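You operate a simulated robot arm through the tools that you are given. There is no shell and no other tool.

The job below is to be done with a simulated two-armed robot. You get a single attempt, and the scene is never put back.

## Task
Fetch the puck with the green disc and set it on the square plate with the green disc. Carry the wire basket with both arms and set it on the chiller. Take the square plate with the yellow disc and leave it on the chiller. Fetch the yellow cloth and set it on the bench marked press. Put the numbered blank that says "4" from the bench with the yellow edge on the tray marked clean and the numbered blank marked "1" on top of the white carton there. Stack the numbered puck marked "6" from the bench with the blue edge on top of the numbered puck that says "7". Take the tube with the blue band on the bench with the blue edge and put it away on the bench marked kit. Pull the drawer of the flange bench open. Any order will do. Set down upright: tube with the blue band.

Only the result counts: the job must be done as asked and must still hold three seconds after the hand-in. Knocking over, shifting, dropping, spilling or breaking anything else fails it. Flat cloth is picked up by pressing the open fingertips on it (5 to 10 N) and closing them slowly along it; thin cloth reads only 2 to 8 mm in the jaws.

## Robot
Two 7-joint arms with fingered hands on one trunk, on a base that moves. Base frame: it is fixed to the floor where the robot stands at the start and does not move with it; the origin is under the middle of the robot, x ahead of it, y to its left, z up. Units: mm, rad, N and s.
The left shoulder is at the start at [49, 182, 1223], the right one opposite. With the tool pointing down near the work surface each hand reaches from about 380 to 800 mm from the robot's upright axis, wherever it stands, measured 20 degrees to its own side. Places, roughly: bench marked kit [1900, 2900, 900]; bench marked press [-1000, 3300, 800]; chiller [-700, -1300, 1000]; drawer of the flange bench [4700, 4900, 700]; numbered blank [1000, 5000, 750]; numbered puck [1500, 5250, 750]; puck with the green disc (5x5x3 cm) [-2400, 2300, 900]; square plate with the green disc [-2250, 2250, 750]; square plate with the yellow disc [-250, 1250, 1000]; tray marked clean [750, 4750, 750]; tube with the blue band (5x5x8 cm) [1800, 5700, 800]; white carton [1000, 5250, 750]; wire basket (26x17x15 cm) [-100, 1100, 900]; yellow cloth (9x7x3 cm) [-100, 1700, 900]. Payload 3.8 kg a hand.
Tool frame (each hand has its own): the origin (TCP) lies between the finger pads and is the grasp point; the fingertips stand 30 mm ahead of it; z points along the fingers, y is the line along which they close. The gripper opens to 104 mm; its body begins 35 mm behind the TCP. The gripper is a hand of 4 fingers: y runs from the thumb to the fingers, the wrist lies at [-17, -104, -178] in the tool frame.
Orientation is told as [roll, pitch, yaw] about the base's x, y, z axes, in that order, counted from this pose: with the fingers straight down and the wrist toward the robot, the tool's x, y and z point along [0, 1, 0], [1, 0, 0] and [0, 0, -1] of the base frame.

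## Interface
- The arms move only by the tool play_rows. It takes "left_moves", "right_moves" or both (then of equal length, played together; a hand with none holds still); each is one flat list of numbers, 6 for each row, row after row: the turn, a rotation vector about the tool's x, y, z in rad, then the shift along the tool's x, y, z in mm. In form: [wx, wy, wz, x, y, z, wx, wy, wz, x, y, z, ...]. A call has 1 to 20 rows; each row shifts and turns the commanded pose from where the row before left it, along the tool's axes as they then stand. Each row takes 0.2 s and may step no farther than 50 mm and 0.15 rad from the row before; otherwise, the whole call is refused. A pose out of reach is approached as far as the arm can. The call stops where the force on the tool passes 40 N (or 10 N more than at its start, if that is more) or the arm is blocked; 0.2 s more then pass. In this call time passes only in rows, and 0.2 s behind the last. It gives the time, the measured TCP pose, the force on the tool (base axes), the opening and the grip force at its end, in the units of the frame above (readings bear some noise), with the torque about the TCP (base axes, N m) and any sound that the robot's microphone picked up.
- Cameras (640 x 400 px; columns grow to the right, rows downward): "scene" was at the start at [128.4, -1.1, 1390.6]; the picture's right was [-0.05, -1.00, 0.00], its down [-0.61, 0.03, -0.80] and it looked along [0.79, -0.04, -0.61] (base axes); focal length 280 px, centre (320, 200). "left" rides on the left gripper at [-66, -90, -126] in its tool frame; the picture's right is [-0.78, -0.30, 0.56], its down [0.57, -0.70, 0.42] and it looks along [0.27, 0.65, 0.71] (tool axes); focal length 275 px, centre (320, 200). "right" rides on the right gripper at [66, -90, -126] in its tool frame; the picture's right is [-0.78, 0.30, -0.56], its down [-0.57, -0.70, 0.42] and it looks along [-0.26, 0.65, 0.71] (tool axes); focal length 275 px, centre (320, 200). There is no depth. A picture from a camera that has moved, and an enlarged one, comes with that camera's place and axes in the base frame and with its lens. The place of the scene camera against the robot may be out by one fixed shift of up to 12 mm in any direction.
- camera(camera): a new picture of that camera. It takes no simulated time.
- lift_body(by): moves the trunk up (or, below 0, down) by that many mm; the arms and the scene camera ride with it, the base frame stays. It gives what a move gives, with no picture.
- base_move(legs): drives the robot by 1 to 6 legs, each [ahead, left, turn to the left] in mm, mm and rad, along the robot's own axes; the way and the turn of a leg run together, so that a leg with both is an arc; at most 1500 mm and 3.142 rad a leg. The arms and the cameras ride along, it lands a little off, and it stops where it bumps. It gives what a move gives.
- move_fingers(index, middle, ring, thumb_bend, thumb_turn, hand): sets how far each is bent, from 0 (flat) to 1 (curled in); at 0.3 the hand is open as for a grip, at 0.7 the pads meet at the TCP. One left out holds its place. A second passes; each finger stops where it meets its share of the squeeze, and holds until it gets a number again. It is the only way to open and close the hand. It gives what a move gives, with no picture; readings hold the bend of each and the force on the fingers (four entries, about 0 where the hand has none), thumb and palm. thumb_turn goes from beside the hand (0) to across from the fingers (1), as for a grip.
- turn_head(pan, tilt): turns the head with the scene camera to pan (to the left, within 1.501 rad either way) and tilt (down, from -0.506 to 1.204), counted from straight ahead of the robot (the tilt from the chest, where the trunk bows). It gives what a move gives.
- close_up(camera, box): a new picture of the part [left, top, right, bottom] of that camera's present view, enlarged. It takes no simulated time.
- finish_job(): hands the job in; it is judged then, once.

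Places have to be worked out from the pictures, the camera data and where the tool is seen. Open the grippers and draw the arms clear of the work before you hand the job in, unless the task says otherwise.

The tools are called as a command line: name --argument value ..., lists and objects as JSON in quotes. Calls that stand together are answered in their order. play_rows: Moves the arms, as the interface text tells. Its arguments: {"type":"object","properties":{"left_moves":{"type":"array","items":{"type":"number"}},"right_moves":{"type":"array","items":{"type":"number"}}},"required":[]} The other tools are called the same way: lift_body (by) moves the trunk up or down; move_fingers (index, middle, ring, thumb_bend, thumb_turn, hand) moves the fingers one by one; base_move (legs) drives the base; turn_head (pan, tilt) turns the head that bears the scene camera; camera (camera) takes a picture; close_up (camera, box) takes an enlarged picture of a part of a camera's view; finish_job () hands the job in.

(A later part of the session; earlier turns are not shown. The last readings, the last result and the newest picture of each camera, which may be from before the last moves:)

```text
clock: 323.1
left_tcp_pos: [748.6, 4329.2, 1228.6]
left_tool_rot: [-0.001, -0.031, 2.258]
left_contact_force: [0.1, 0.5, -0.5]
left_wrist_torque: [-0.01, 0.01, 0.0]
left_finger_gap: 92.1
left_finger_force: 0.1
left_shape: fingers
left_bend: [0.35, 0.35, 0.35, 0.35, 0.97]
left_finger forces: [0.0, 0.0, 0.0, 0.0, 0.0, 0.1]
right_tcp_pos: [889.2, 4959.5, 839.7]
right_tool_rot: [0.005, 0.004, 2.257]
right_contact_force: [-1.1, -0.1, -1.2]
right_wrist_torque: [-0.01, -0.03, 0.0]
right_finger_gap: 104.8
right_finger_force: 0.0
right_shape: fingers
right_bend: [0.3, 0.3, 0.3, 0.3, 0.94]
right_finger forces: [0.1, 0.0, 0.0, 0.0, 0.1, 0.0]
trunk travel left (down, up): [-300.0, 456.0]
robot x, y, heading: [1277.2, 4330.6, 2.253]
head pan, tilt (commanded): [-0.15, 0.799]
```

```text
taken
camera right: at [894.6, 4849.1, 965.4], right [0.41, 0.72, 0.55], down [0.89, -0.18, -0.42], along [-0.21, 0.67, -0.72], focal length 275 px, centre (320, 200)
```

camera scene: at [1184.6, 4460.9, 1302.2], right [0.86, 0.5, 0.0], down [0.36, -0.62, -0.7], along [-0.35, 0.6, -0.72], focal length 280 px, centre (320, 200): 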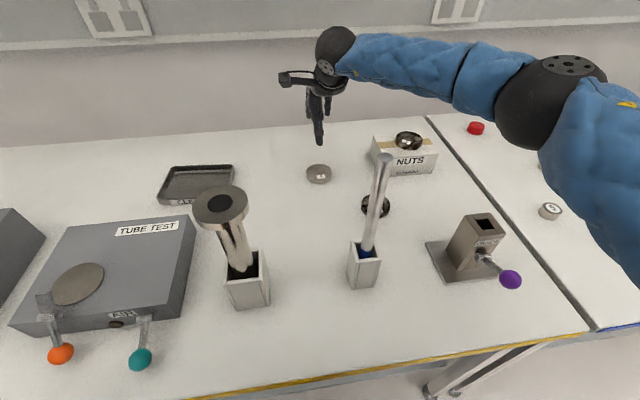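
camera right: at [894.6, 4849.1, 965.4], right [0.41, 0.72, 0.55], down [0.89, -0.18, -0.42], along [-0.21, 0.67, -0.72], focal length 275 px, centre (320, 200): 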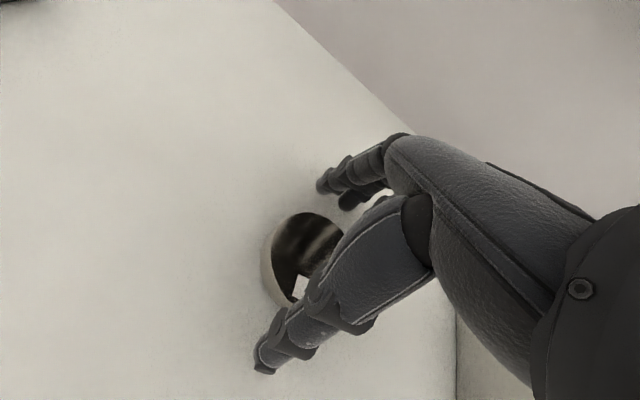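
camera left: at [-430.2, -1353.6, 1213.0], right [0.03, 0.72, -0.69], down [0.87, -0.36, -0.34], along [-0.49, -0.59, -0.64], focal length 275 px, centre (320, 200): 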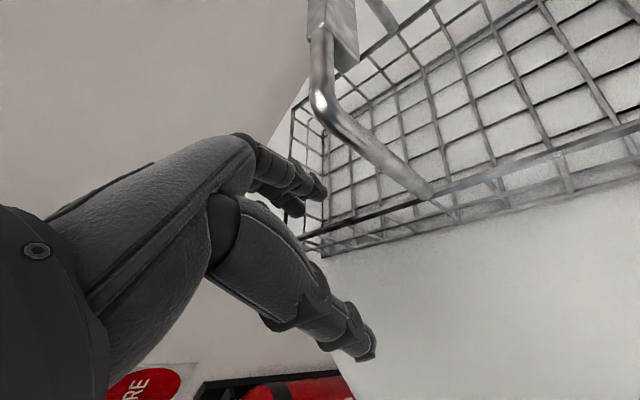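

play_rows --right_moves '[0, 0, 0, 0, 4, 2]'

move_fingers --hand "right" --index 0.43 --middle 0.43 --ring 0.43 --thumb_bend 0.43 --thumb_turn 0.97

camera --camera "right"

```text
clock: 323.5
left_tcp_pos: [748.5, 4330.1, 1228.2]
left_tool_rot: [-0.001, -0.032, 2.259]
left_contact_force: [0.9, -0.5, 0.7]
left_wrist_torque: [0.05, 0.01, 0.0]
left_finger_gap: 91.9
left_finger_force: 0.1
left_shape: fingers
left_bend: [0.35, 0.35, 0.35, 0.35, 0.97]
left_finger forces: [0.0, 0.0, 0.0, 0.0, 0.0, 0.1]
right_tcp_pos: [886.8, 4964.7, 836.4]
right_tool_rot: [0.003, 0.004, 2.258]
right_contact_force: [-0.4, -0.6, -0.2]
right_wrist_torque: [0.02, -0.01, -0.02]
right_finger_gap: 104.6
right_finger_force: 0.0
right_shape: fingers
right_bend: [0.3, 0.3, 0.3, 0.3, 0.94]
right_finger forces: [0.0, 0.0, 0.0, 0.0, 0.0, 0.0]
trunk travel left (down, up): [-300.0, 456.0]
robot x, y, heading: [1277.5, 4327.9, 2.247]
head pan, tilt (commanded): [-0.15, 0.799]
```

```text
clock: 324.5
left_tcp_pos: [748.4, 4330.1, 1229.1]
left_tool_rot: [-0.002, -0.032, 2.259]
left_contact_force: [1.1, -0.1, 0.1]
left_wrist_torque: [-0.02, -0.03, 0.01]
left_finger_gap: 92.1
left_finger_force: 0.2
left_shape: fingers
left_bend: [0.35, 0.35, 0.35, 0.35, 0.97]
left_finger forces: [0.1, 0.1, 0.0, 0.0, 0.1, 0.0]
right_tcp_pos: [886.6, 4963.8, 838.0]
right_tool_rot: [0.004, 0.004, 2.259]
right_contact_force: [-0.1, -0.7, -0.3]
right_wrist_torque: [0.0, -0.02, -0.01]
right_finger_gap: 73.2
right_finger_force: 0.4
right_shape: fingers
right_bend: [0.43, 0.43, 0.43, 0.42, 0.96]
right_finger forces: [0.0, 0.0, 0.0, 0.0, 0.4, 0.0]
trunk travel left (down, up): [-300.0, 456.0]
robot x, y, heading: [1275.3, 4330.1, 2.247]
head pan, tilt (commanded): [-0.15, 0.799]
```

```text
taken
camera right: at [892.3, 4852.8, 962.7], right [0.41, 0.72, 0.55], down [0.89, -0.18, -0.42], along [-0.21, 0.67, -0.72], focal length 275 px, centre (320, 200)
```

right: 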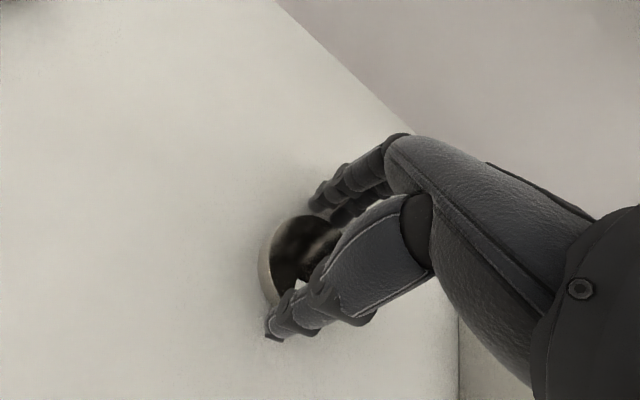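

The disc is between the fingers. I close firmly and lift it slightly.

move_fingers --hand "right" --index 0.6 --middle 0.6 --ring 0.55 --thumb_bend 0.6

play_rows --right_moves '[0, 0, 0, 0, 0, -10, 0, 0, 0, 0, 0, -25, 0, 0, 0, 0, 0, -40]'

camera --camera "right"

```text
clock: 325.5
left_tcp_pos: [748.5, 4330.5, 1228.5]
left_tool_rot: [-0.002, -0.031, 2.259]
left_contact_force: [0.0, 0.1, 0.9]
left_wrist_torque: [0.0, 0.02, 0.01]
left_finger_gap: 92.2
left_finger_force: 0.1
left_shape: fingers
left_bend: [0.35, 0.35, 0.35, 0.35, 0.97]
left_finger forces: [0.1, 0.0, 0.1, 0.0, 0.0, 0.0]
right_tcp_pos: [886.0, 4964.9, 837.7]
right_tool_rot: [0.003, 0.002, 2.257]
right_contact_force: [-1.2, 1.1, 1.9]
right_wrist_torque: [0.11, 0.03, 0.03]
right_finger_gap: 62.0
right_finger_force: 16.1
right_shape: fingers
right_bend: [0.5, 0.5, 0.54, 0.46, 0.96]
right_finger forces: [8.1, 8.4, 0.5, 0.0, 14.6, 0.1]
trunk travel left (down, up): [-300.0, 456.0]
robot x, y, heading: [1276.6, 4334.6, 2.247]
head pan, tilt (commanded): [-0.15, 0.799]
```

```text
clock: 326.3
left_tcp_pos: [748.3, 4330.0, 1229.2]
left_tool_rot: [-0.001, -0.031, 2.26]
left_contact_force: [-0.4, 0.1, 0.6]
left_wrist_torque: [-0.01, -0.04, 0.02]
left_finger_gap: 91.9
left_finger_force: 0.1
left_shape: fingers
left_bend: [0.35, 0.35, 0.35, 0.35, 0.97]
left_finger forces: [0.0, 0.1, 0.0, 0.1, 0.0, 0.1]
right_tcp_pos: [885.3, 4964.0, 911.1]
right_tool_rot: [0.004, 0.004, 2.257]
right_contact_force: [0.0, 0.5, -5.7]
right_wrist_torque: [0.03, 0.03, 0.0]
right_finger_gap: 62.2
right_finger_force: 14.8
right_shape: fingers
right_bend: [0.5, 0.51, 0.54, 0.46, 0.97]
right_finger forces: [7.3, 7.7, 0.3, 0.0, 14.7, 0.0]
trunk travel left (down, up): [-300.0, 456.0]
robot x, y, heading: [1278.9, 4334.9, 2.251]
head pan, tilt (commanded): [-0.15, 0.799]
```

```text
taken
camera right: at [891.3, 4852.9, 1036.7], right [0.41, 0.72, 0.55], down [0.89, -0.18, -0.42], along [-0.21, 0.67, -0.72], focal length 275 px, centre (320, 200)
```

right: 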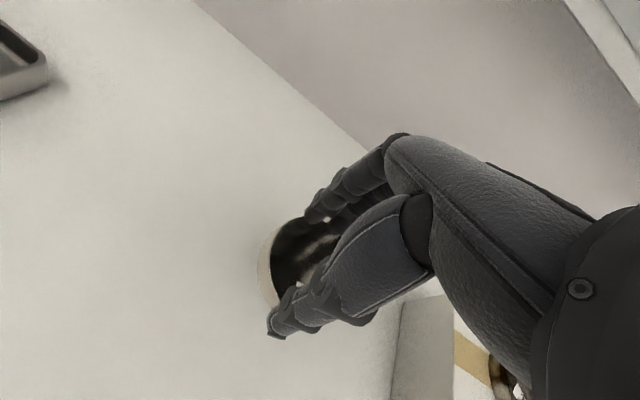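

Blank "4" is in hand. I raise above the rods and shift 320 mm left to the CLEAN tray.

lift_body --by 290

base_move --legs '[[0, 320, 0]]'

camera --camera "right"

camera --camera "scene"

```text
clock: 329.2
left_tcp_pos: [748.3, 4330.8, 1517.7]
left_tool_rot: [-0.002, -0.029, 2.257]
left_contact_force: [-0.3, -0.6, -0.9]
left_wrist_torque: [0.01, -0.02, -0.03]
left_finger_gap: 91.9
left_finger_force: 0.0
left_shape: fingers
left_bend: [0.35, 0.35, 0.35, 0.35, 0.97]
left_finger forces: [0.1, 0.0, 0.1, 0.0, 0.1, 0.0]
right_tcp_pos: [887.1, 4962.5, 1216.4]
right_tool_rot: [0.004, -0.016, 2.259]
right_contact_force: [0.0, 0.6, -4.8]
right_wrist_torque: [0.0, 0.04, -0.02]
right_finger_gap: 62.0
right_finger_force: 15.4
right_shape: fingers
right_bend: [0.5, 0.51, 0.54, 0.46, 0.97]
right_finger forces: [7.2, 7.8, 0.3, 0.0, 14.4, 0.1]
trunk travel left (down, up): [-590.0, 166.0]
robot x, y, heading: [1276.5, 4332.3, 2.251]
head pan, tilt (commanded): [-0.15, 0.799]
```

```text
clock: 331.3
left_tcp_pos: [507.1, 4124.5, 1518.1]
left_tool_rot: [0.001, -0.032, 2.275]
left_contact_force: [-0.5, -0.3, 0.4]
left_wrist_torque: [0.01, -0.02, 0.05]
left_finger_gap: 92.1
left_finger_force: 0.1
left_shape: fingers
left_bend: [0.35, 0.35, 0.35, 0.35, 0.97]
left_finger forces: [0.0, 0.0, 0.0, 0.0, 0.0, 0.1]
right_tcp_pos: [635.5, 4758.4, 1218.1]
right_tool_rot: [0.003, -0.015, 2.273]
right_contact_force: [-0.3, 0.1, -5.2]
right_wrist_torque: [-0.01, -0.01, 0.01]
right_finger_gap: 62.5
right_finger_force: 14.2
right_shape: fingers
right_bend: [0.5, 0.51, 0.54, 0.46, 0.97]
right_finger forces: [7.3, 7.7, 0.3, 0.1, 14.4, 0.0]
trunk travel left (down, up): [-590.0, 166.0]
robot x, y, heading: [1034.4, 4134.2, 2.266]
head pan, tilt (commanded): [-0.15, 0.799]
```

```text
taken
camera right: at [644.8, 4645.5, 1340.7], right [0.41, 0.72, 0.56], down [0.88, -0.16, -0.44], along [-0.23, 0.67, -0.7], focal length 275 px, centre (320, 200)
```

right: 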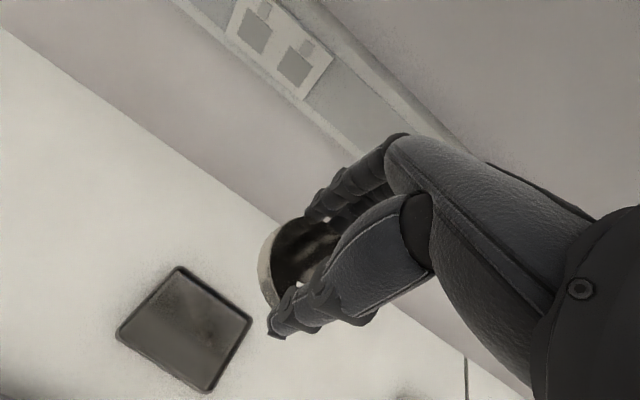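

```text
taken
camera scene: at [977.5, 4216.1, 1594.3], right [0.86, 0.52, 0.0], down [0.37, -0.61, -0.7], along [-0.36, 0.6, -0.72], focal length 280 px, centre (320, 200)
```

scene: 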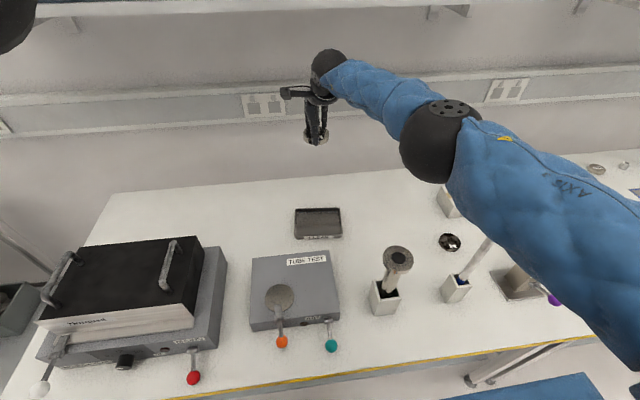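

The CLEAN tray centre is about (637, 4764), size 157×125 mm. I correct a few millimetres and lower the trunk, then refine.

play_rows --right_moves '[0, 0, 0, -5, 4, 0]'

lift_body --by -290

camera --camera "right"

camera --camera "scene"

```text
clock: 331.7
left_tcp_pos: [507.0, 4125.4, 1518.4]
left_tool_rot: [-0.001, -0.032, 2.272]
left_contact_force: [-0.7, 0.2, -0.2]
left_wrist_torque: [-0.02, 0.01, -0.01]
left_finger_gap: 92.4
left_finger_force: 0.0
left_shape: fingers
left_bend: [0.35, 0.35, 0.35, 0.35, 0.97]
left_finger forces: [0.0, 0.0, 0.0, 0.0, 0.0, 0.0]
right_tcp_pos: [639.9, 4763.2, 1214.1]
right_tool_rot: [0.002, -0.014, 2.271]
right_contact_force: [0.3, 0.7, -5.0]
right_wrist_torque: [-0.03, 0.02, 0.01]
right_finger_gap: 62.0
right_finger_force: 14.5
right_shape: fingers
right_bend: [0.5, 0.51, 0.54, 0.46, 0.97]
right_finger forces: [7.2, 7.7, 0.3, 0.1, 14.6, 0.0]
trunk travel left (down, up): [-590.0, 166.0]
robot x, y, heading: [1033.4, 4130.9, 2.265]
head pan, tilt (commanded): [-0.15, 0.799]
```

```text
clock: 334.6
left_tcp_pos: [506.8, 4122.7, 1228.4]
left_tool_rot: [0.0, -0.031, 2.274]
left_contact_force: [-0.2, -0.5, 0.2]
left_wrist_torque: [0.0, 0.0, 0.01]
left_finger_gap: 92.0
left_finger_force: 0.1
left_shape: fingers
left_bend: [0.35, 0.35, 0.35, 0.35, 0.97]
left_finger forces: [0.0, 0.0, 0.1, 0.0, 0.0, 0.1]
right_tcp_pos: [637.4, 4765.5, 927.8]
right_tool_rot: [0.005, -0.016, 2.274]
right_contact_force: [0.4, 0.2, -4.3]
right_wrist_torque: [-0.01, 0.07, -0.02]
right_finger_gap: 62.2
right_finger_force: 15.0
right_shape: fingers
right_bend: [0.5, 0.51, 0.54, 0.46, 0.97]
right_finger forces: [7.2, 7.8, 0.3, 0.0, 14.4, 0.0]
trunk travel left (down, up): [-300.0, 456.0]
robot x, y, heading: [1033.7, 4131.7, 2.266]
head pan, tilt (commanded): [-0.15, 0.799]
```

```text
taken
camera right: at [646.4, 4651.4, 1051.2], right [0.41, 0.72, 0.56], down [0.88, -0.16, -0.44], along [-0.23, 0.67, -0.7], focal length 275 px, centre (320, 200)
```

right: 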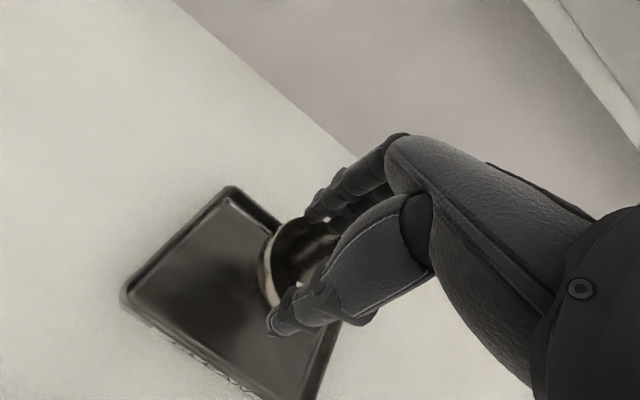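

```text
taken
camera scene: at [940.1, 4261.3, 1302.2], right [0.86, 0.52, 0.0], down [0.37, -0.61, -0.7], along [-0.36, 0.6, -0.72], focal length 280 px, centre (320, 200)
```

scene: 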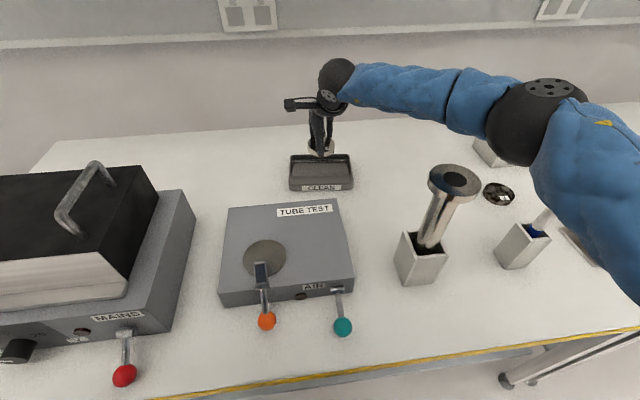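

In this pose the right upper arm would come too close to the tall pestle when lowering. Geometry says a higher trunk with the robot ~50 mm closer keeps the upper arm above it, so I raise, move closer, and re-centre the hand over the tray.

lift_body --by 290

base_move --legs '[[50, -18, -0.02]]'

camera --camera "right"

```text
clock: 337.6
left_tcp_pos: [505.4, 4123.6, 1518.3]
left_tool_rot: [0.0, -0.033, 2.275]
left_contact_force: [0.1, 0.8, 0.7]
left_wrist_torque: [0.01, 0.03, -0.01]
left_finger_gap: 92.0
left_finger_force: 0.1
left_shape: fingers
left_bend: [0.35, 0.35, 0.35, 0.35, 0.97]
left_finger forces: [0.0, 0.0, 0.1, 0.0, 0.0, 0.0]
right_tcp_pos: [637.6, 4764.5, 1221.0]
right_tool_rot: [0.003, -0.022, 2.275]
right_contact_force: [0.0, -0.3, -5.7]
right_wrist_torque: [-0.02, 0.05, 0.03]
right_finger_gap: 61.6
right_finger_force: 14.6
right_shape: fingers
right_bend: [0.5, 0.51, 0.54, 0.46, 0.97]
right_finger forces: [7.2, 7.6, 0.4, 0.0, 14.2, 0.0]
trunk travel left (down, up): [-590.0, 166.0]
robot x, y, heading: [1036.7, 4133.5, 2.261]
head pan, tilt (commanded): [-0.15, 0.799]
```

```text
clock: 338.5
left_tcp_pos: [488.5, 4181.9, 1517.9]
left_tool_rot: [-0.002, -0.032, 2.255]
left_contact_force: [-0.7, -0.2, -0.3]
left_wrist_torque: [0.03, 0.01, 0.01]
left_finger_gap: 92.2
left_finger_force: 0.0
left_shape: fingers
left_bend: [0.35, 0.35, 0.35, 0.35, 0.97]
left_finger forces: [0.1, 0.0, 0.1, 0.0, 0.0, 0.0]
right_tcp_pos: [634.1, 4820.2, 1222.2]
right_tool_rot: [0.003, -0.022, 2.255]
right_contact_force: [0.3, 0.0, -4.0]
right_wrist_torque: [0.01, 0.01, -0.02]
right_finger_gap: 61.8
right_finger_force: 14.7
right_shape: fingers
right_bend: [0.5, 0.51, 0.54, 0.46, 0.97]
right_finger forces: [7.3, 7.7, 0.3, 0.0, 14.6, 0.0]
trunk travel left (down, up): [-590.0, 166.0]
robot x, y, heading: [1018.1, 4181.0, 2.25]
head pan, tilt (commanded): [-0.15, 0.799]
```

```text
taken
camera right: at [641.4, 4705.5, 1345.3], right [0.42, 0.71, 0.56], down [0.88, -0.18, -0.44], along [-0.22, 0.68, -0.7], focal length 275 px, centre (320, 200)
```

right: 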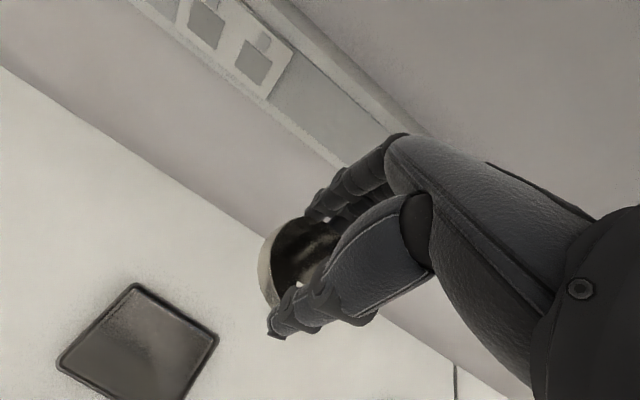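

No bump. I bring the hand back over the tray centre (and level it), then lower the trunk to about +70.

play_rows --right_moves '[0.011, 0, 0, 17, -22, 0, 0.011, 0, 0, 16, -22, 0]'

lift_body --by -145

camera --camera "right"

camera --camera "scene"

```text
clock: 339.1
left_tcp_pos: [488.1, 4182.8, 1518.1]
left_tool_rot: [-0.002, -0.033, 2.256]
left_contact_force: [-0.7, -0.1, -0.1]
left_wrist_torque: [0.01, 0.0, 0.01]
left_finger_gap: 92.2
left_finger_force: 0.0
left_shape: fingers
left_bend: [0.35, 0.35, 0.35, 0.35, 0.97]
left_finger forces: [0.0, 0.0, 0.1, 0.1, 0.1, 0.0]
right_tcp_pos: [636.3, 4766.5, 1222.7]
right_tool_rot: [0.005, 0.002, 2.254]
right_contact_force: [0.4, -0.1, -4.8]
right_wrist_torque: [-0.01, 0.05, 0.01]
right_finger_gap: 61.7
right_finger_force: 14.7
right_shape: fingers
right_bend: [0.5, 0.51, 0.55, 0.46, 0.97]
right_finger forces: [7.3, 7.6, 0.4, 0.1, 14.3, 0.0]
trunk travel left (down, up): [-590.0, 166.0]
robot x, y, heading: [1018.3, 4181.4, 2.248]
head pan, tilt (commanded): [-0.15, 0.799]
```

```text
clock: 340.8
left_tcp_pos: [488.9, 4183.7, 1374.6]
left_tool_rot: [0.001, -0.034, 2.254]
left_contact_force: [0.8, 0.2, 0.8]
left_wrist_torque: [0.0, 0.02, -0.02]
left_finger_gap: 92.1
left_finger_force: 0.0
left_shape: fingers
left_bend: [0.35, 0.35, 0.35, 0.35, 0.97]
left_finger forces: [0.0, 0.0, 0.0, 0.0, 0.0, 0.0]
right_tcp_pos: [637.6, 4765.2, 1075.6]
right_tool_rot: [0.006, -0.002, 2.252]
right_contact_force: [0.4, 0.7, -4.8]
right_wrist_torque: [-0.01, 0.02, -0.02]
right_finger_gap: 61.7
right_finger_force: 14.8
right_shape: fingers
right_bend: [0.51, 0.51, 0.55, 0.46, 0.97]
right_finger forces: [7.3, 7.7, 0.3, 0.0, 14.3, 0.0]
trunk travel left (down, up): [-445.0, 311.0]
robot x, y, heading: [1018.1, 4182.4, 2.24]
head pan, tilt (commanded): [-0.15, 0.799]
```

```text
taken
camera right: at [641.9, 4653.8, 1201.7], right [0.42, 0.72, 0.55], down [0.89, -0.18, -0.43], along [-0.21, 0.67, -0.71], focal length 275 px, centre (320, 200)
```

right: 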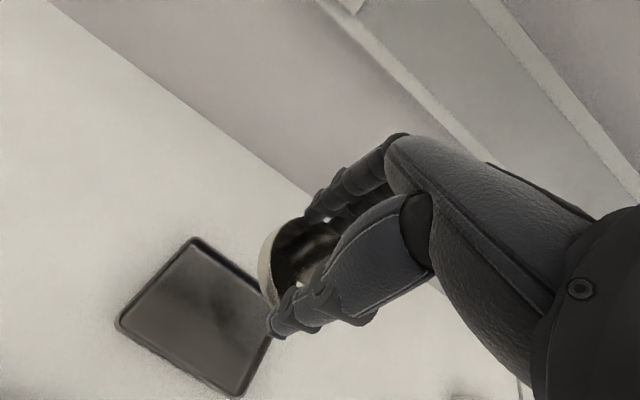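

```text
taken
camera scene: at [952.4, 4279.1, 1448.8], right [0.87, 0.5, 0.0], down [0.36, -0.62, -0.7], along [-0.35, 0.6, -0.72], focal length 280 px, centre (320, 200)
```

scene: 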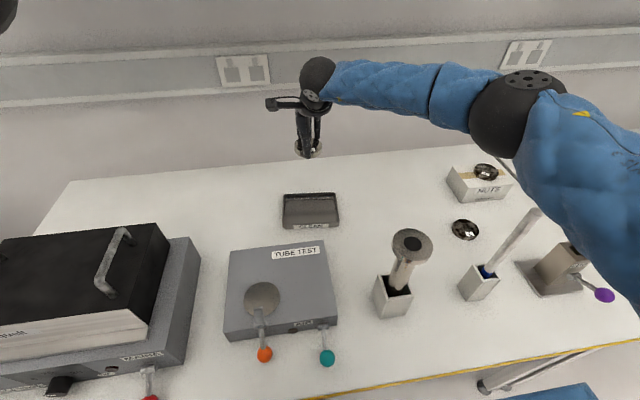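

Tray centre confirmed at about (639, 4766), right under the disc. I lower the arm 120 mm and check the clearance of the upper arm to the pestle.

play_rows --right_moves '[0, 0, 0, 0, 0, 40, 0, 0, 0, 0, 0, 40, 0, 0, 0, 0, 0, 40]'

camera --camera "scene"

turn_head --pan -0.5 --tilt 0.9

camera --camera "scene"

```text
clock: 341.6
left_tcp_pos: [488.4, 4183.8, 1374.1]
left_tool_rot: [-0.002, -0.03, 2.256]
left_contact_force: [0.2, 0.2, 0.1]
left_wrist_torque: [-0.04, -0.02, -0.03]
left_finger_gap: 92.2
left_finger_force: 0.0
left_shape: fingers
left_bend: [0.35, 0.35, 0.35, 0.35, 0.97]
left_finger forces: [0.0, 0.1, 0.0, 0.0, 0.1, 0.0]
right_tcp_pos: [634.9, 4766.6, 955.4]
right_tool_rot: [0.004, 0.002, 2.252]
right_contact_force: [-0.4, 0.5, -3.4]
right_wrist_torque: [-0.02, 0.03, -0.01]
right_finger_gap: 61.7
right_finger_force: 14.4
right_shape: fingers
right_bend: [0.51, 0.51, 0.55, 0.46, 0.97]
right_finger forces: [7.3, 7.7, 0.3, 0.0, 14.0, 0.1]
trunk travel left (down, up): [-445.0, 311.0]
robot x, y, heading: [1018.6, 4180.2, 2.247]
head pan, tilt (commanded): [-0.15, 0.799]
```

```text
taken
camera scene: at [951.3, 4279.8, 1448.6], right [0.87, 0.5, 0.0], down [0.36, -0.62, -0.7], along [-0.35, 0.6, -0.72], focal length 280 px, centre (320, 200)
```

scene: 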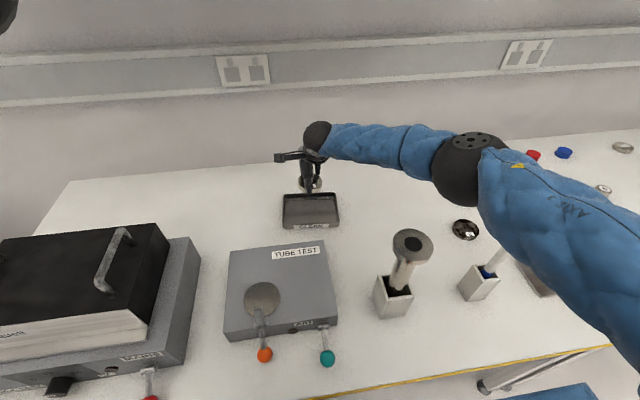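

```text
clock: 342.4
left_tcp_pos: [488.9, 4183.5, 1373.8]
left_tool_rot: [-0.002, -0.032, 2.255]
left_contact_force: [-0.8, -0.7, 1.0]
left_wrist_torque: [0.0, -0.01, 0.03]
left_finger_gap: 92.2
left_finger_force: 0.0
left_shape: fingers
left_bend: [0.35, 0.35, 0.35, 0.35, 0.97]
left_finger forces: [0.0, 0.1, 0.1, 0.0, 0.0, 0.1]
right_tcp_pos: [635.4, 4767.4, 957.8]
right_tool_rot: [0.003, 0.001, 2.254]
right_contact_force: [0.7, 0.6, -4.4]
right_wrist_torque: [-0.01, 0.03, 0.02]
right_finger_gap: 61.6
right_finger_force: 14.6
right_shape: fingers
right_bend: [0.51, 0.51, 0.55, 0.46, 0.97]
right_finger forces: [7.3, 7.6, 0.3, 0.1, 14.0, 0.0]
trunk travel left (down, up): [-445.0, 311.0]
robot x, y, heading: [1018.6, 4181.1, 2.247]
head pan, tilt (commanded): [-0.499, 0.901]
```

```text
taken
camera scene: at [979.1, 4283.8, 1440.8], right [0.98, 0.17, 0.0], down [0.14, -0.77, -0.62], along [-0.11, 0.61, -0.78], focal length 280 px, centre (320, 200)
```

scene: 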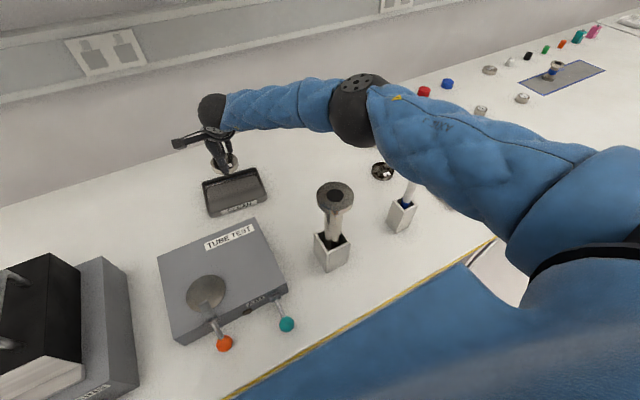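

With the arm model from this view, the upper arm would pass too close to the pestle here. Rotating the robot about 10° to the left around the tray gives ≥30 mm clearance to both rods, so I raise, re-pose, and come back.

play_rows --right_moves '[0, 0, 0, 0, 0, -40, 0, 0, 0, 0, 0, -40, 0, 0, 0, 0, 0, -40]'

lift_body --by 145

base_move --legs '[[0, -118, 0], [0, 0, 0.175]]'

camera --camera "right"

```text
clock: 343.2
left_tcp_pos: [488.9, 4181.7, 1371.7]
left_tool_rot: [-0.002, -0.032, 2.255]
left_contact_force: [0.2, -0.4, 0.3]
left_wrist_torque: [0.02, 0.0, 0.02]
left_finger_gap: 92.1
left_finger_force: 0.2
left_shape: fingers
left_bend: [0.35, 0.35, 0.35, 0.35, 0.97]
left_finger forces: [0.1, 0.1, 0.1, 0.0, 0.0, 0.0]
right_tcp_pos: [636.0, 4766.1, 1076.5]
right_tool_rot: [0.004, 0.001, 2.254]
right_contact_force: [-0.3, -0.6, -5.0]
right_wrist_torque: [0.0, 0.04, -0.01]
right_finger_gap: 61.7
right_finger_force: 14.3
right_shape: fingers
right_bend: [0.51, 0.51, 0.55, 0.46, 0.97]
right_finger forces: [7.2, 7.5, 0.3, 0.1, 13.8, 0.0]
trunk travel left (down, up): [-445.0, 311.0]
robot x, y, heading: [1017.4, 4183.1, 2.243]
head pan, tilt (commanded): [-0.499, 0.901]
```

```text
clock: 344.9
left_tcp_pos: [488.4, 4184.7, 1517.7]
left_tool_rot: [-0.002, -0.033, 2.254]
left_contact_force: [0.3, -0.4, -0.3]
left_wrist_torque: [0.01, -0.02, -0.03]
left_finger_gap: 92.2
left_finger_force: 0.0
left_shape: fingers
left_bend: [0.35, 0.35, 0.35, 0.35, 0.97]
left_finger forces: [0.0, 0.1, 0.0, 0.0, 0.1, 0.0]
right_tcp_pos: [636.1, 4765.4, 1220.0]
right_tool_rot: [0.004, 0.0, 2.254]
right_contact_force: [0.6, 1.1, -3.8]
right_wrist_torque: [0.0, 0.01, -0.02]
right_finger_gap: 61.2
right_finger_force: 14.6
right_shape: fingers
right_bend: [0.51, 0.51, 0.55, 0.46, 0.97]
right_finger forces: [7.2, 7.5, 0.3, 0.1, 13.8, 0.0]
trunk travel left (down, up): [-590.0, 166.0]
robot x, y, heading: [1018.9, 4180.3, 2.245]
head pan, tilt (commanded): [-0.499, 0.901]
```

```text
clock: 346.9
left_tcp_pos: [590.6, 4169.8, 1519.2]
left_tool_rot: [0.002, -0.032, 2.424]
left_contact_force: [0.8, 0.6, -0.7]
left_wrist_torque: [0.0, 0.0, 0.04]
left_finger_gap: 92.1
left_finger_force: 0.0
left_shape: fingers
left_bend: [0.35, 0.35, 0.35, 0.35, 0.97]
left_finger forces: [0.1, 0.1, 0.1, 0.0, 0.0, 0.1]
right_tcp_pos: [636.8, 4766.8, 1221.3]
right_tool_rot: [0.004, 0.001, 2.424]
right_contact_force: [0.3, 0.4, -4.8]
right_wrist_torque: [-0.03, 0.04, -0.01]
right_finger_gap: 61.6
right_finger_force: 14.3
right_shape: fingers
right_bend: [0.51, 0.51, 0.55, 0.46, 0.97]
right_finger forces: [7.3, 7.5, 0.3, 0.0, 13.9, 0.0]
trunk travel left (down, up): [-590.0, 166.0]
robot x, y, heading: [1110.4, 4257.1, 2.417]
head pan, tilt (commanded): [-0.499, 0.901]
```

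```text
taken
camera right: at [661.3, 4658.8, 1346.0], right [0.29, 0.78, 0.55], down [0.9, -0.03, -0.43], along [-0.32, 0.62, -0.71], focal length 275 px, centre (320, 200)
```

right: 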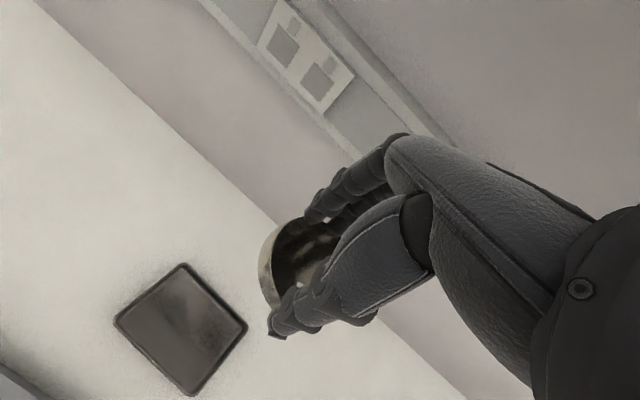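

The hand is again right over the tray. I rotate the hand back by 0.17 rad so the fingers stay aligned with the tray, then lower the trunk.

play_rows --right_moves '[0, 0, 0.085, 0, 0, 0, 0, 0, 0.085, 0, 0, 0]'

lift_body --by -145

play_rows --right_moves '[0, 0, 0, 0, 0, 40, 0, 0, 0, 0, 0, 40, 0, 0, 0, 0, 0, 40]'

camera --camera "scene"

camera --camera "right"

```text
clock: 347.5
left_tcp_pos: [588.7, 4169.0, 1518.2]
left_tool_rot: [-0.002, -0.032, 2.425]
left_contact_force: [-0.7, 0.7, 0.1]
left_wrist_torque: [0.01, 0.01, 0.01]
left_finger_gap: 92.5
left_finger_force: 0.1
left_shape: fingers
left_bend: [0.35, 0.35, 0.35, 0.35, 0.97]
left_finger forces: [0.1, 0.1, 0.1, 0.1, 0.1, 0.0]
right_tcp_pos: [637.5, 4767.8, 1220.8]
right_tool_rot: [0.0, 0.001, 2.253]
right_contact_force: [0.8, -0.6, -4.7]
right_wrist_torque: [-0.01, 0.0, 0.03]
right_finger_gap: 61.5
right_finger_force: 14.7
right_shape: fingers
right_bend: [0.51, 0.51, 0.55, 0.46, 0.97]
right_finger forces: [7.2, 7.6, 0.3, 0.0, 13.9, 0.0]
trunk travel left (down, up): [-590.0, 166.0]
robot x, y, heading: [1113.9, 4255.2, 2.416]
head pan, tilt (commanded): [-0.499, 0.901]
```

```text
clock: 349.2
left_tcp_pos: [591.9, 4169.2, 1373.8]
left_tool_rot: [0.0, -0.032, 2.424]
left_contact_force: [0.0, -0.8, 0.2]
left_wrist_torque: [-0.02, 0.02, 0.01]
left_finger_gap: 92.0
left_finger_force: 0.1
left_shape: fingers
left_bend: [0.35, 0.35, 0.35, 0.35, 0.97]
left_finger forces: [0.0, 0.0, 0.0, 0.0, 0.0, 0.1]
right_tcp_pos: [636.8, 4767.6, 1076.2]
right_tool_rot: [0.005, 0.001, 2.252]
right_contact_force: [0.4, 0.3, -4.9]
right_wrist_torque: [-0.01, 0.05, 0.01]
right_finger_gap: 61.6
right_finger_force: 14.4
right_shape: fingers
right_bend: [0.51, 0.51, 0.55, 0.46, 0.97]
right_finger forces: [7.1, 7.5, 0.3, 0.0, 14.0, 0.0]
trunk travel left (down, up): [-445.0, 311.0]
robot x, y, heading: [1108.6, 4255.9, 2.413]
head pan, tilt (commanded): [-0.499, 0.901]
```

```text
clock: 350.0
left_tcp_pos: [589.7, 4168.3, 1373.2]
left_tool_rot: [-0.002, -0.031, 2.424]
left_contact_force: [1.0, 0.5, 0.4]
left_wrist_torque: [0.04, -0.02, 0.01]
left_finger_gap: 92.1
left_finger_force: 0.0
left_shape: fingers
left_bend: [0.35, 0.35, 0.35, 0.35, 0.97]
left_finger forces: [0.0, 0.0, 0.0, 0.0, 0.0, 0.1]
right_tcp_pos: [637.8, 4766.3, 956.5]
right_tool_rot: [0.004, 0.0, 2.252]
right_contact_force: [-0.4, 0.7, -4.9]
right_wrist_torque: [-0.01, 0.04, -0.01]
right_finger_gap: 61.5
right_finger_force: 14.5
right_shape: fingers
right_bend: [0.51, 0.51, 0.55, 0.46, 0.97]
right_finger forces: [7.4, 7.4, 0.3, 0.0, 13.9, 0.0]
trunk travel left (down, up): [-445.0, 311.0]
robot x, y, heading: [1109.9, 4254.7, 2.41]
head pan, tilt (commanded): [-0.499, 0.901]
```

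```text
taken
camera scene: at [1056.1, 4351.9, 1440.7], right [0.94, 0.34, 0.0], down [0.27, -0.74, -0.62], along [-0.21, 0.58, -0.78], focal length 280 px, centre (320, 200)
```

scene: 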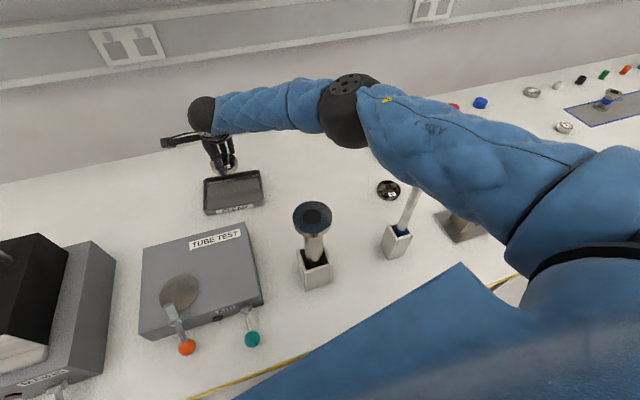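

```text
taken
camera right: at [642.9, 4654.7, 1082.5], right [0.42, 0.72, 0.55], down [0.89, -0.18, -0.43], along [-0.21, 0.67, -0.71], focal length 275 px, centre (320, 200)
```

right: 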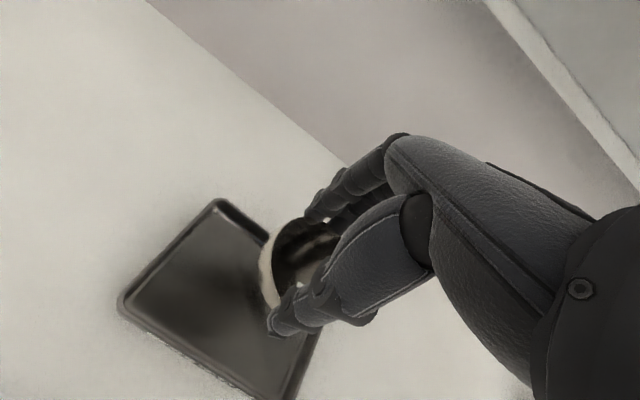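

Clearances look fine. I continue down 80 mm to just above the tray's rim.

play_rows --right_moves '[0, 0, 0, 0.5, 0, 30, 0, 0, 0, 0.5, 0, 30, 0, 0, 0, 0, 0, 20]'

camera --camera "right"

camera --camera "scene"

```text
clock: 350.8
left_tcp_pos: [590.3, 4168.3, 1374.7]
left_tool_rot: [0.0, -0.031, 2.426]
left_contact_force: [1.4, 0.8, -0.1]
left_wrist_torque: [0.0, -0.04, -0.02]
left_finger_gap: 92.2
left_finger_force: 0.0
left_shape: fingers
left_bend: [0.35, 0.35, 0.35, 0.35, 0.97]
left_finger forces: [0.0, 0.0, 0.0, 0.1, 0.1, 0.0]
right_tcp_pos: [638.7, 4764.1, 887.6]
right_tool_rot: [0.004, 0.0, 2.255]
right_contact_force: [0.6, 0.0, -3.7]
right_wrist_torque: [-0.01, -0.02, -0.02]
right_finger_gap: 61.1
right_finger_force: 14.3
right_shape: fingers
right_bend: [0.51, 0.51, 0.55, 0.46, 0.97]
right_finger forces: [7.3, 7.5, 0.2, 0.0, 13.8, 0.1]
right hand out of reach, approached as far as the arm can: row 3
trunk travel left (down, up): [-445.0, 311.0]
robot x, y, heading: [1108.5, 4260.4, 2.412]
head pan, tilt (commanded): [-0.499, 0.901]
```

```text
taken
camera right: at [643.4, 4652.6, 1013.3], right [0.42, 0.72, 0.55], down [0.89, -0.18, -0.43], along [-0.21, 0.67, -0.71], focal length 275 px, centre (320, 200)
```

right: 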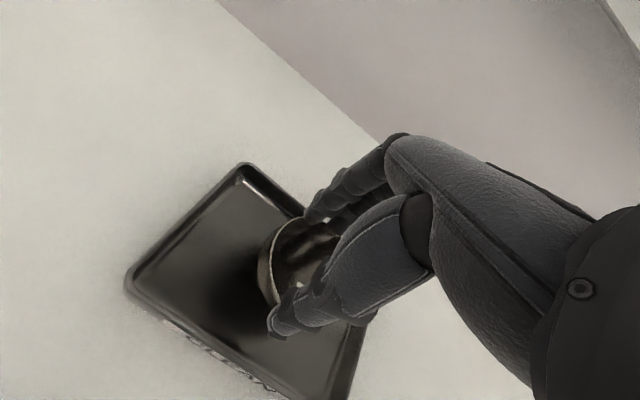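

```text
taken
camera scene: at [1057.0, 4351.7, 1440.8], right [0.94, 0.34, 0.0], down [0.26, -0.74, -0.62], along [-0.21, 0.58, -0.78], focal length 280 px, centre (320, 200)
```

scene: 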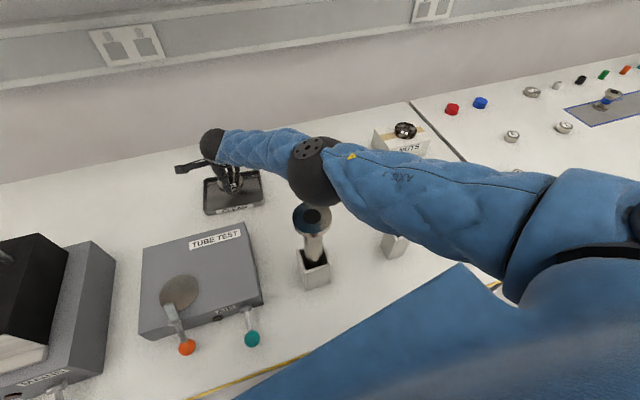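

The arm is at its reach limit here and the elbow has dropped near the pestle. I zoom in to judge that clearance before doing anything else.

close_up --camera "scene" --box '[240, 110, 460, 290]'

```text
2.22 times, centred on (350, 200) of scene
camera zoom: at [1057.0, 4351.7, 1440.8], right [0.94, 0.34, 0.0], down [0.26, -0.74, -0.62], along [-0.21, 0.58, -0.78], focal length 621 px, centre (253, 200)
```

zoom: 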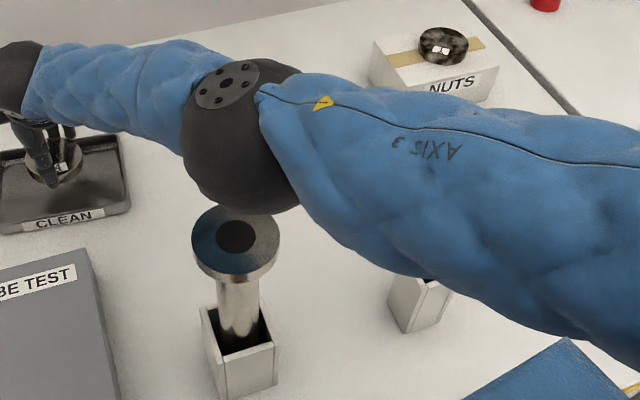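

The elbow is only ~30 mm from the pestle and the arm is nearly straight. Getting the base ~45 mm closer would keep the upper arm well above both rods, so I raise the hand and try to move closer in small steps.

play_rows --right_moves '[0, 0, 0, 0, 0, -40, 0, 0, 0, 0, 0, -40, 0, 0, 0, 0, 0, -40]'

base_move --legs '[[25, 0, 0]]'

base_move --legs '[[22, 0, 0]]'

camera --camera "scene"

```text
clock: 351.6
left_tcp_pos: [590.6, 4168.5, 1373.9]
left_tool_rot: [0.0, -0.032, 2.425]
left_contact_force: [0.5, -0.5, -0.1]
left_wrist_torque: [0.02, 0.02, 0.0]
left_finger_gap: 92.3
left_finger_force: 0.1
left_shape: fingers
left_bend: [0.35, 0.35, 0.35, 0.35, 0.97]
left_finger forces: [0.0, 0.0, 0.0, 0.1, 0.0, 0.0]
right_tcp_pos: [635.4, 4765.7, 1005.6]
right_tool_rot: [0.001, 0.001, 2.254]
right_contact_force: [0.4, -0.9, -5.2]
right_wrist_torque: [0.02, 0.06, -0.01]
right_finger_gap: 61.0
right_finger_force: 14.1
right_shape: fingers
right_bend: [0.51, 0.51, 0.55, 0.46, 0.97]
right_finger forces: [7.2, 7.5, 0.2, 0.1, 13.9, 0.0]
trunk travel left (down, up): [-445.0, 311.0]
robot x, y, heading: [1109.7, 4256.3, 2.412]
head pan, tilt (commanded): [-0.499, 0.901]
```

```text
clock: 352.4
left_tcp_pos: [571.6, 4184.7, 1372.7]
left_tool_rot: [0.001, -0.031, 2.425]
left_contact_force: [0.6, 0.6, -0.6]
left_wrist_torque: [-0.04, 0.01, 0.02]
left_finger_gap: 92.1
left_finger_force: 0.0
left_shape: fingers
left_bend: [0.35, 0.35, 0.35, 0.35, 0.97]
left_finger forces: [0.0, 0.1, 0.1, 0.0, 0.0, 0.0]
right_tcp_pos: [617.4, 4782.4, 1004.6]
right_tool_rot: [0.004, 0.0, 2.256]
right_contact_force: [-0.2, 1.1, -5.2]
right_wrist_torque: [-0.01, 0.02, -0.03]
right_finger_gap: 61.2
right_finger_force: 15.1
right_shape: fingers
right_bend: [0.51, 0.51, 0.55, 0.47, 0.97]
right_finger forces: [7.1, 7.5, 0.2, 0.0, 13.7, 0.1]
trunk travel left (down, up): [-445.0, 311.0]
robot x, y, heading: [1090.1, 4274.4, 2.416]
head pan, tilt (commanded): [-0.499, 0.901]
```

```text
clock: 353.2
left_tcp_pos: [555.3, 4199.5, 1373.4]
left_tool_rot: [-0.001, -0.034, 2.427]
left_contact_force: [0.3, 0.2, 0.1]
left_wrist_torque: [0.04, 0.01, 0.0]
left_finger_gap: 92.0
left_finger_force: 0.1
left_shape: fingers
left_bend: [0.35, 0.35, 0.35, 0.35, 0.97]
left_finger forces: [0.0, 0.1, 0.0, 0.0, 0.0, 0.0]
right_tcp_pos: [599.1, 4795.2, 1005.2]
right_tool_rot: [0.004, -0.001, 2.256]
right_contact_force: [-0.1, 0.4, -4.3]
right_wrist_torque: [0.0, 0.07, 0.0]
right_finger_gap: 61.2
right_finger_force: 14.2
right_shape: fingers
right_bend: [0.51, 0.51, 0.55, 0.47, 0.97]
right_finger forces: [7.2, 7.5, 0.2, 0.1, 13.7, 0.0]
trunk travel left (down, up): [-445.0, 311.0]
robot x, y, heading: [1074.0, 4289.9, 2.411]
head pan, tilt (commanded): [-0.499, 0.901]
```

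```text
taken
camera scene: at [1021.9, 4382.7, 1440.9], right [0.94, 0.34, 0.0], down [0.26, -0.74, -0.62], along [-0.21, 0.58, -0.78], focal length 280 px, centre (320, 200)
```

scene: 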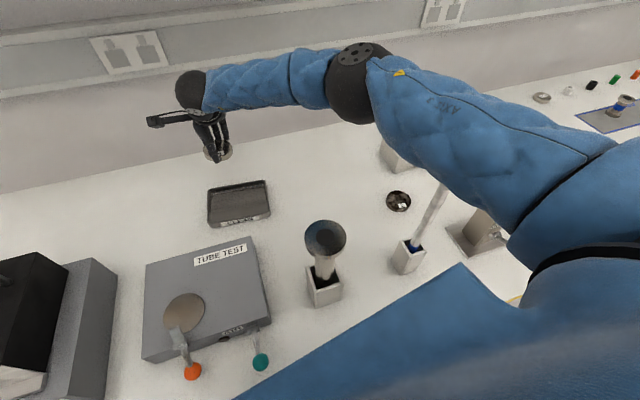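

The base moved 47 mm closer without bumping. I bring the hand back over the tray and lower it stepwise, checking the arm.

play_rows --right_moves '[0, 0, 0, -5.4, -23, 0, 0, 0, 0, -5.3, -23, 0, 0, 0, 0, 0, 0, 40, 0, 0, 0, 0, 0, 40]'

camera --camera "scene"

camera --camera "right"

```text
clock: 354.2
left_tcp_pos: [553.8, 4199.2, 1373.4]
left_tool_rot: [0.0, -0.032, 2.426]
left_contact_force: [-0.3, -0.5, 0.2]
left_wrist_torque: [0.0, -0.01, 0.02]
left_finger_gap: 92.2
left_finger_force: 0.0
left_shape: fingers
left_bend: [0.35, 0.35, 0.35, 0.35, 0.97]
left_finger forces: [0.0, 0.1, 0.0, 0.1, 0.0, 0.1]
right_tcp_pos: [638.0, 4763.5, 924.6]
right_tool_rot: [0.003, 0.0, 2.253]
right_contact_force: [-0.3, 0.7, -4.6]
right_wrist_torque: [-0.02, 0.03, -0.02]
right_finger_gap: 60.9
right_finger_force: 14.2
right_shape: fingers
right_bend: [0.51, 0.51, 0.55, 0.47, 0.97]
right_finger forces: [7.3, 7.6, 0.2, 0.1, 13.6, 0.1]
trunk travel left (down, up): [-445.0, 311.0]
robot x, y, heading: [1076.6, 4285.3, 2.412]
head pan, tilt (commanded): [-0.499, 0.901]
```

```text
taken
camera scene: at [1021.3, 4383.1, 1440.7], right [0.94, 0.34, 0.0], down [0.27, -0.74, -0.62], along [-0.21, 0.58, -0.78], focal length 280 px, centre (320, 200)
```

scene: 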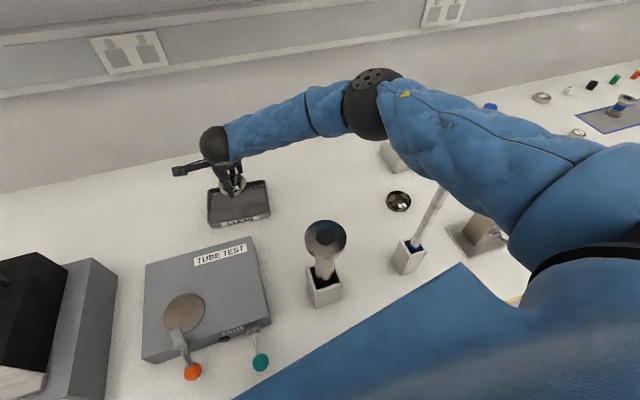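

```text
taken
camera right: at [643.7, 4652.5, 1050.3], right [0.42, 0.72, 0.55], down [0.89, -0.18, -0.43], along [-0.21, 0.67, -0.71], focal length 275 px, centre (320, 200)
```

right: 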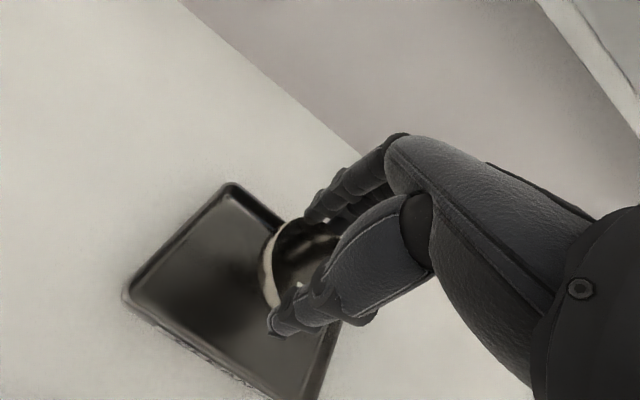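

Now the elbow stays high and the pestle is clearly separated. I continue lowering into the tray.

play_rows --right_moves '[0, 0, 0, 0, 3, 25, 0, 0, 0, 0, 0, 20]'

camera --camera "right"

camera --camera "scene"

```text
clock: 354.8
left_tcp_pos: [555.7, 4200.2, 1373.7]
left_tool_rot: [0.0, -0.033, 2.426]
left_contact_force: [-0.7, 0.0, 0.5]
left_wrist_torque: [0.01, 0.0, -0.01]
left_finger_gap: 92.0
left_finger_force: 0.2
left_shape: fingers
left_bend: [0.35, 0.35, 0.35, 0.35, 0.97]
left_finger forces: [0.0, 0.0, 0.0, 0.1, 0.0, 0.1]
right_tcp_pos: [635.7, 4768.0, 882.4]
right_tool_rot: [0.003, 0.0, 2.255]
right_contact_force: [-0.5, 0.3, -5.1]
right_wrist_torque: [-0.02, -0.02, -0.01]
right_finger_gap: 60.9
right_finger_force: 14.7
right_shape: fingers
right_bend: [0.51, 0.51, 0.55, 0.47, 0.97]
right_finger forces: [7.1, 7.6, 0.1, 0.0, 13.6, 0.0]
trunk travel left (down, up): [-445.0, 311.0]
robot x, y, heading: [1076.0, 4289.0, 2.415]
head pan, tilt (commanded): [-0.499, 0.901]
```

```text
taken
camera right: at [641.6, 4656.2, 1007.3], right [0.42, 0.72, 0.55], down [0.89, -0.18, -0.43], along [-0.21, 0.67, -0.71], focal length 275 px, centre (320, 200)
```

right: 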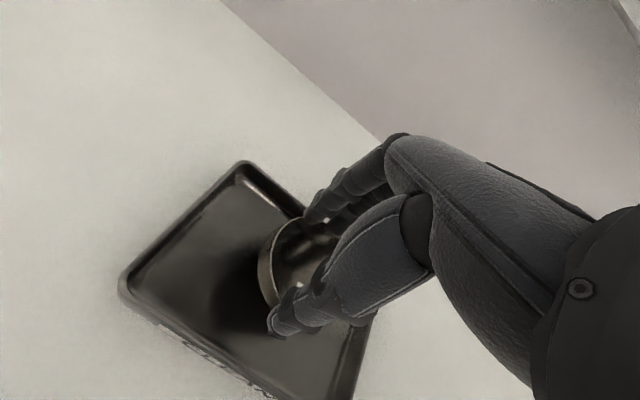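

```text
taken
camera scene: at [1021.5, 4383.0, 1440.8], right [0.94, 0.34, 0.0], down [0.27, -0.74, -0.62], along [-0.21, 0.58, -0.78], focal length 280 px, centre (320, 200)
```

scene: 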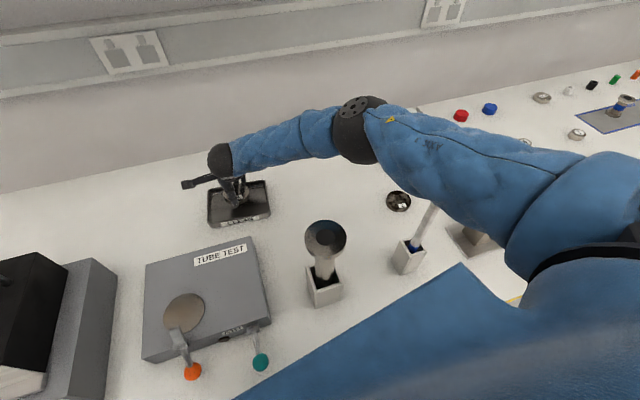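

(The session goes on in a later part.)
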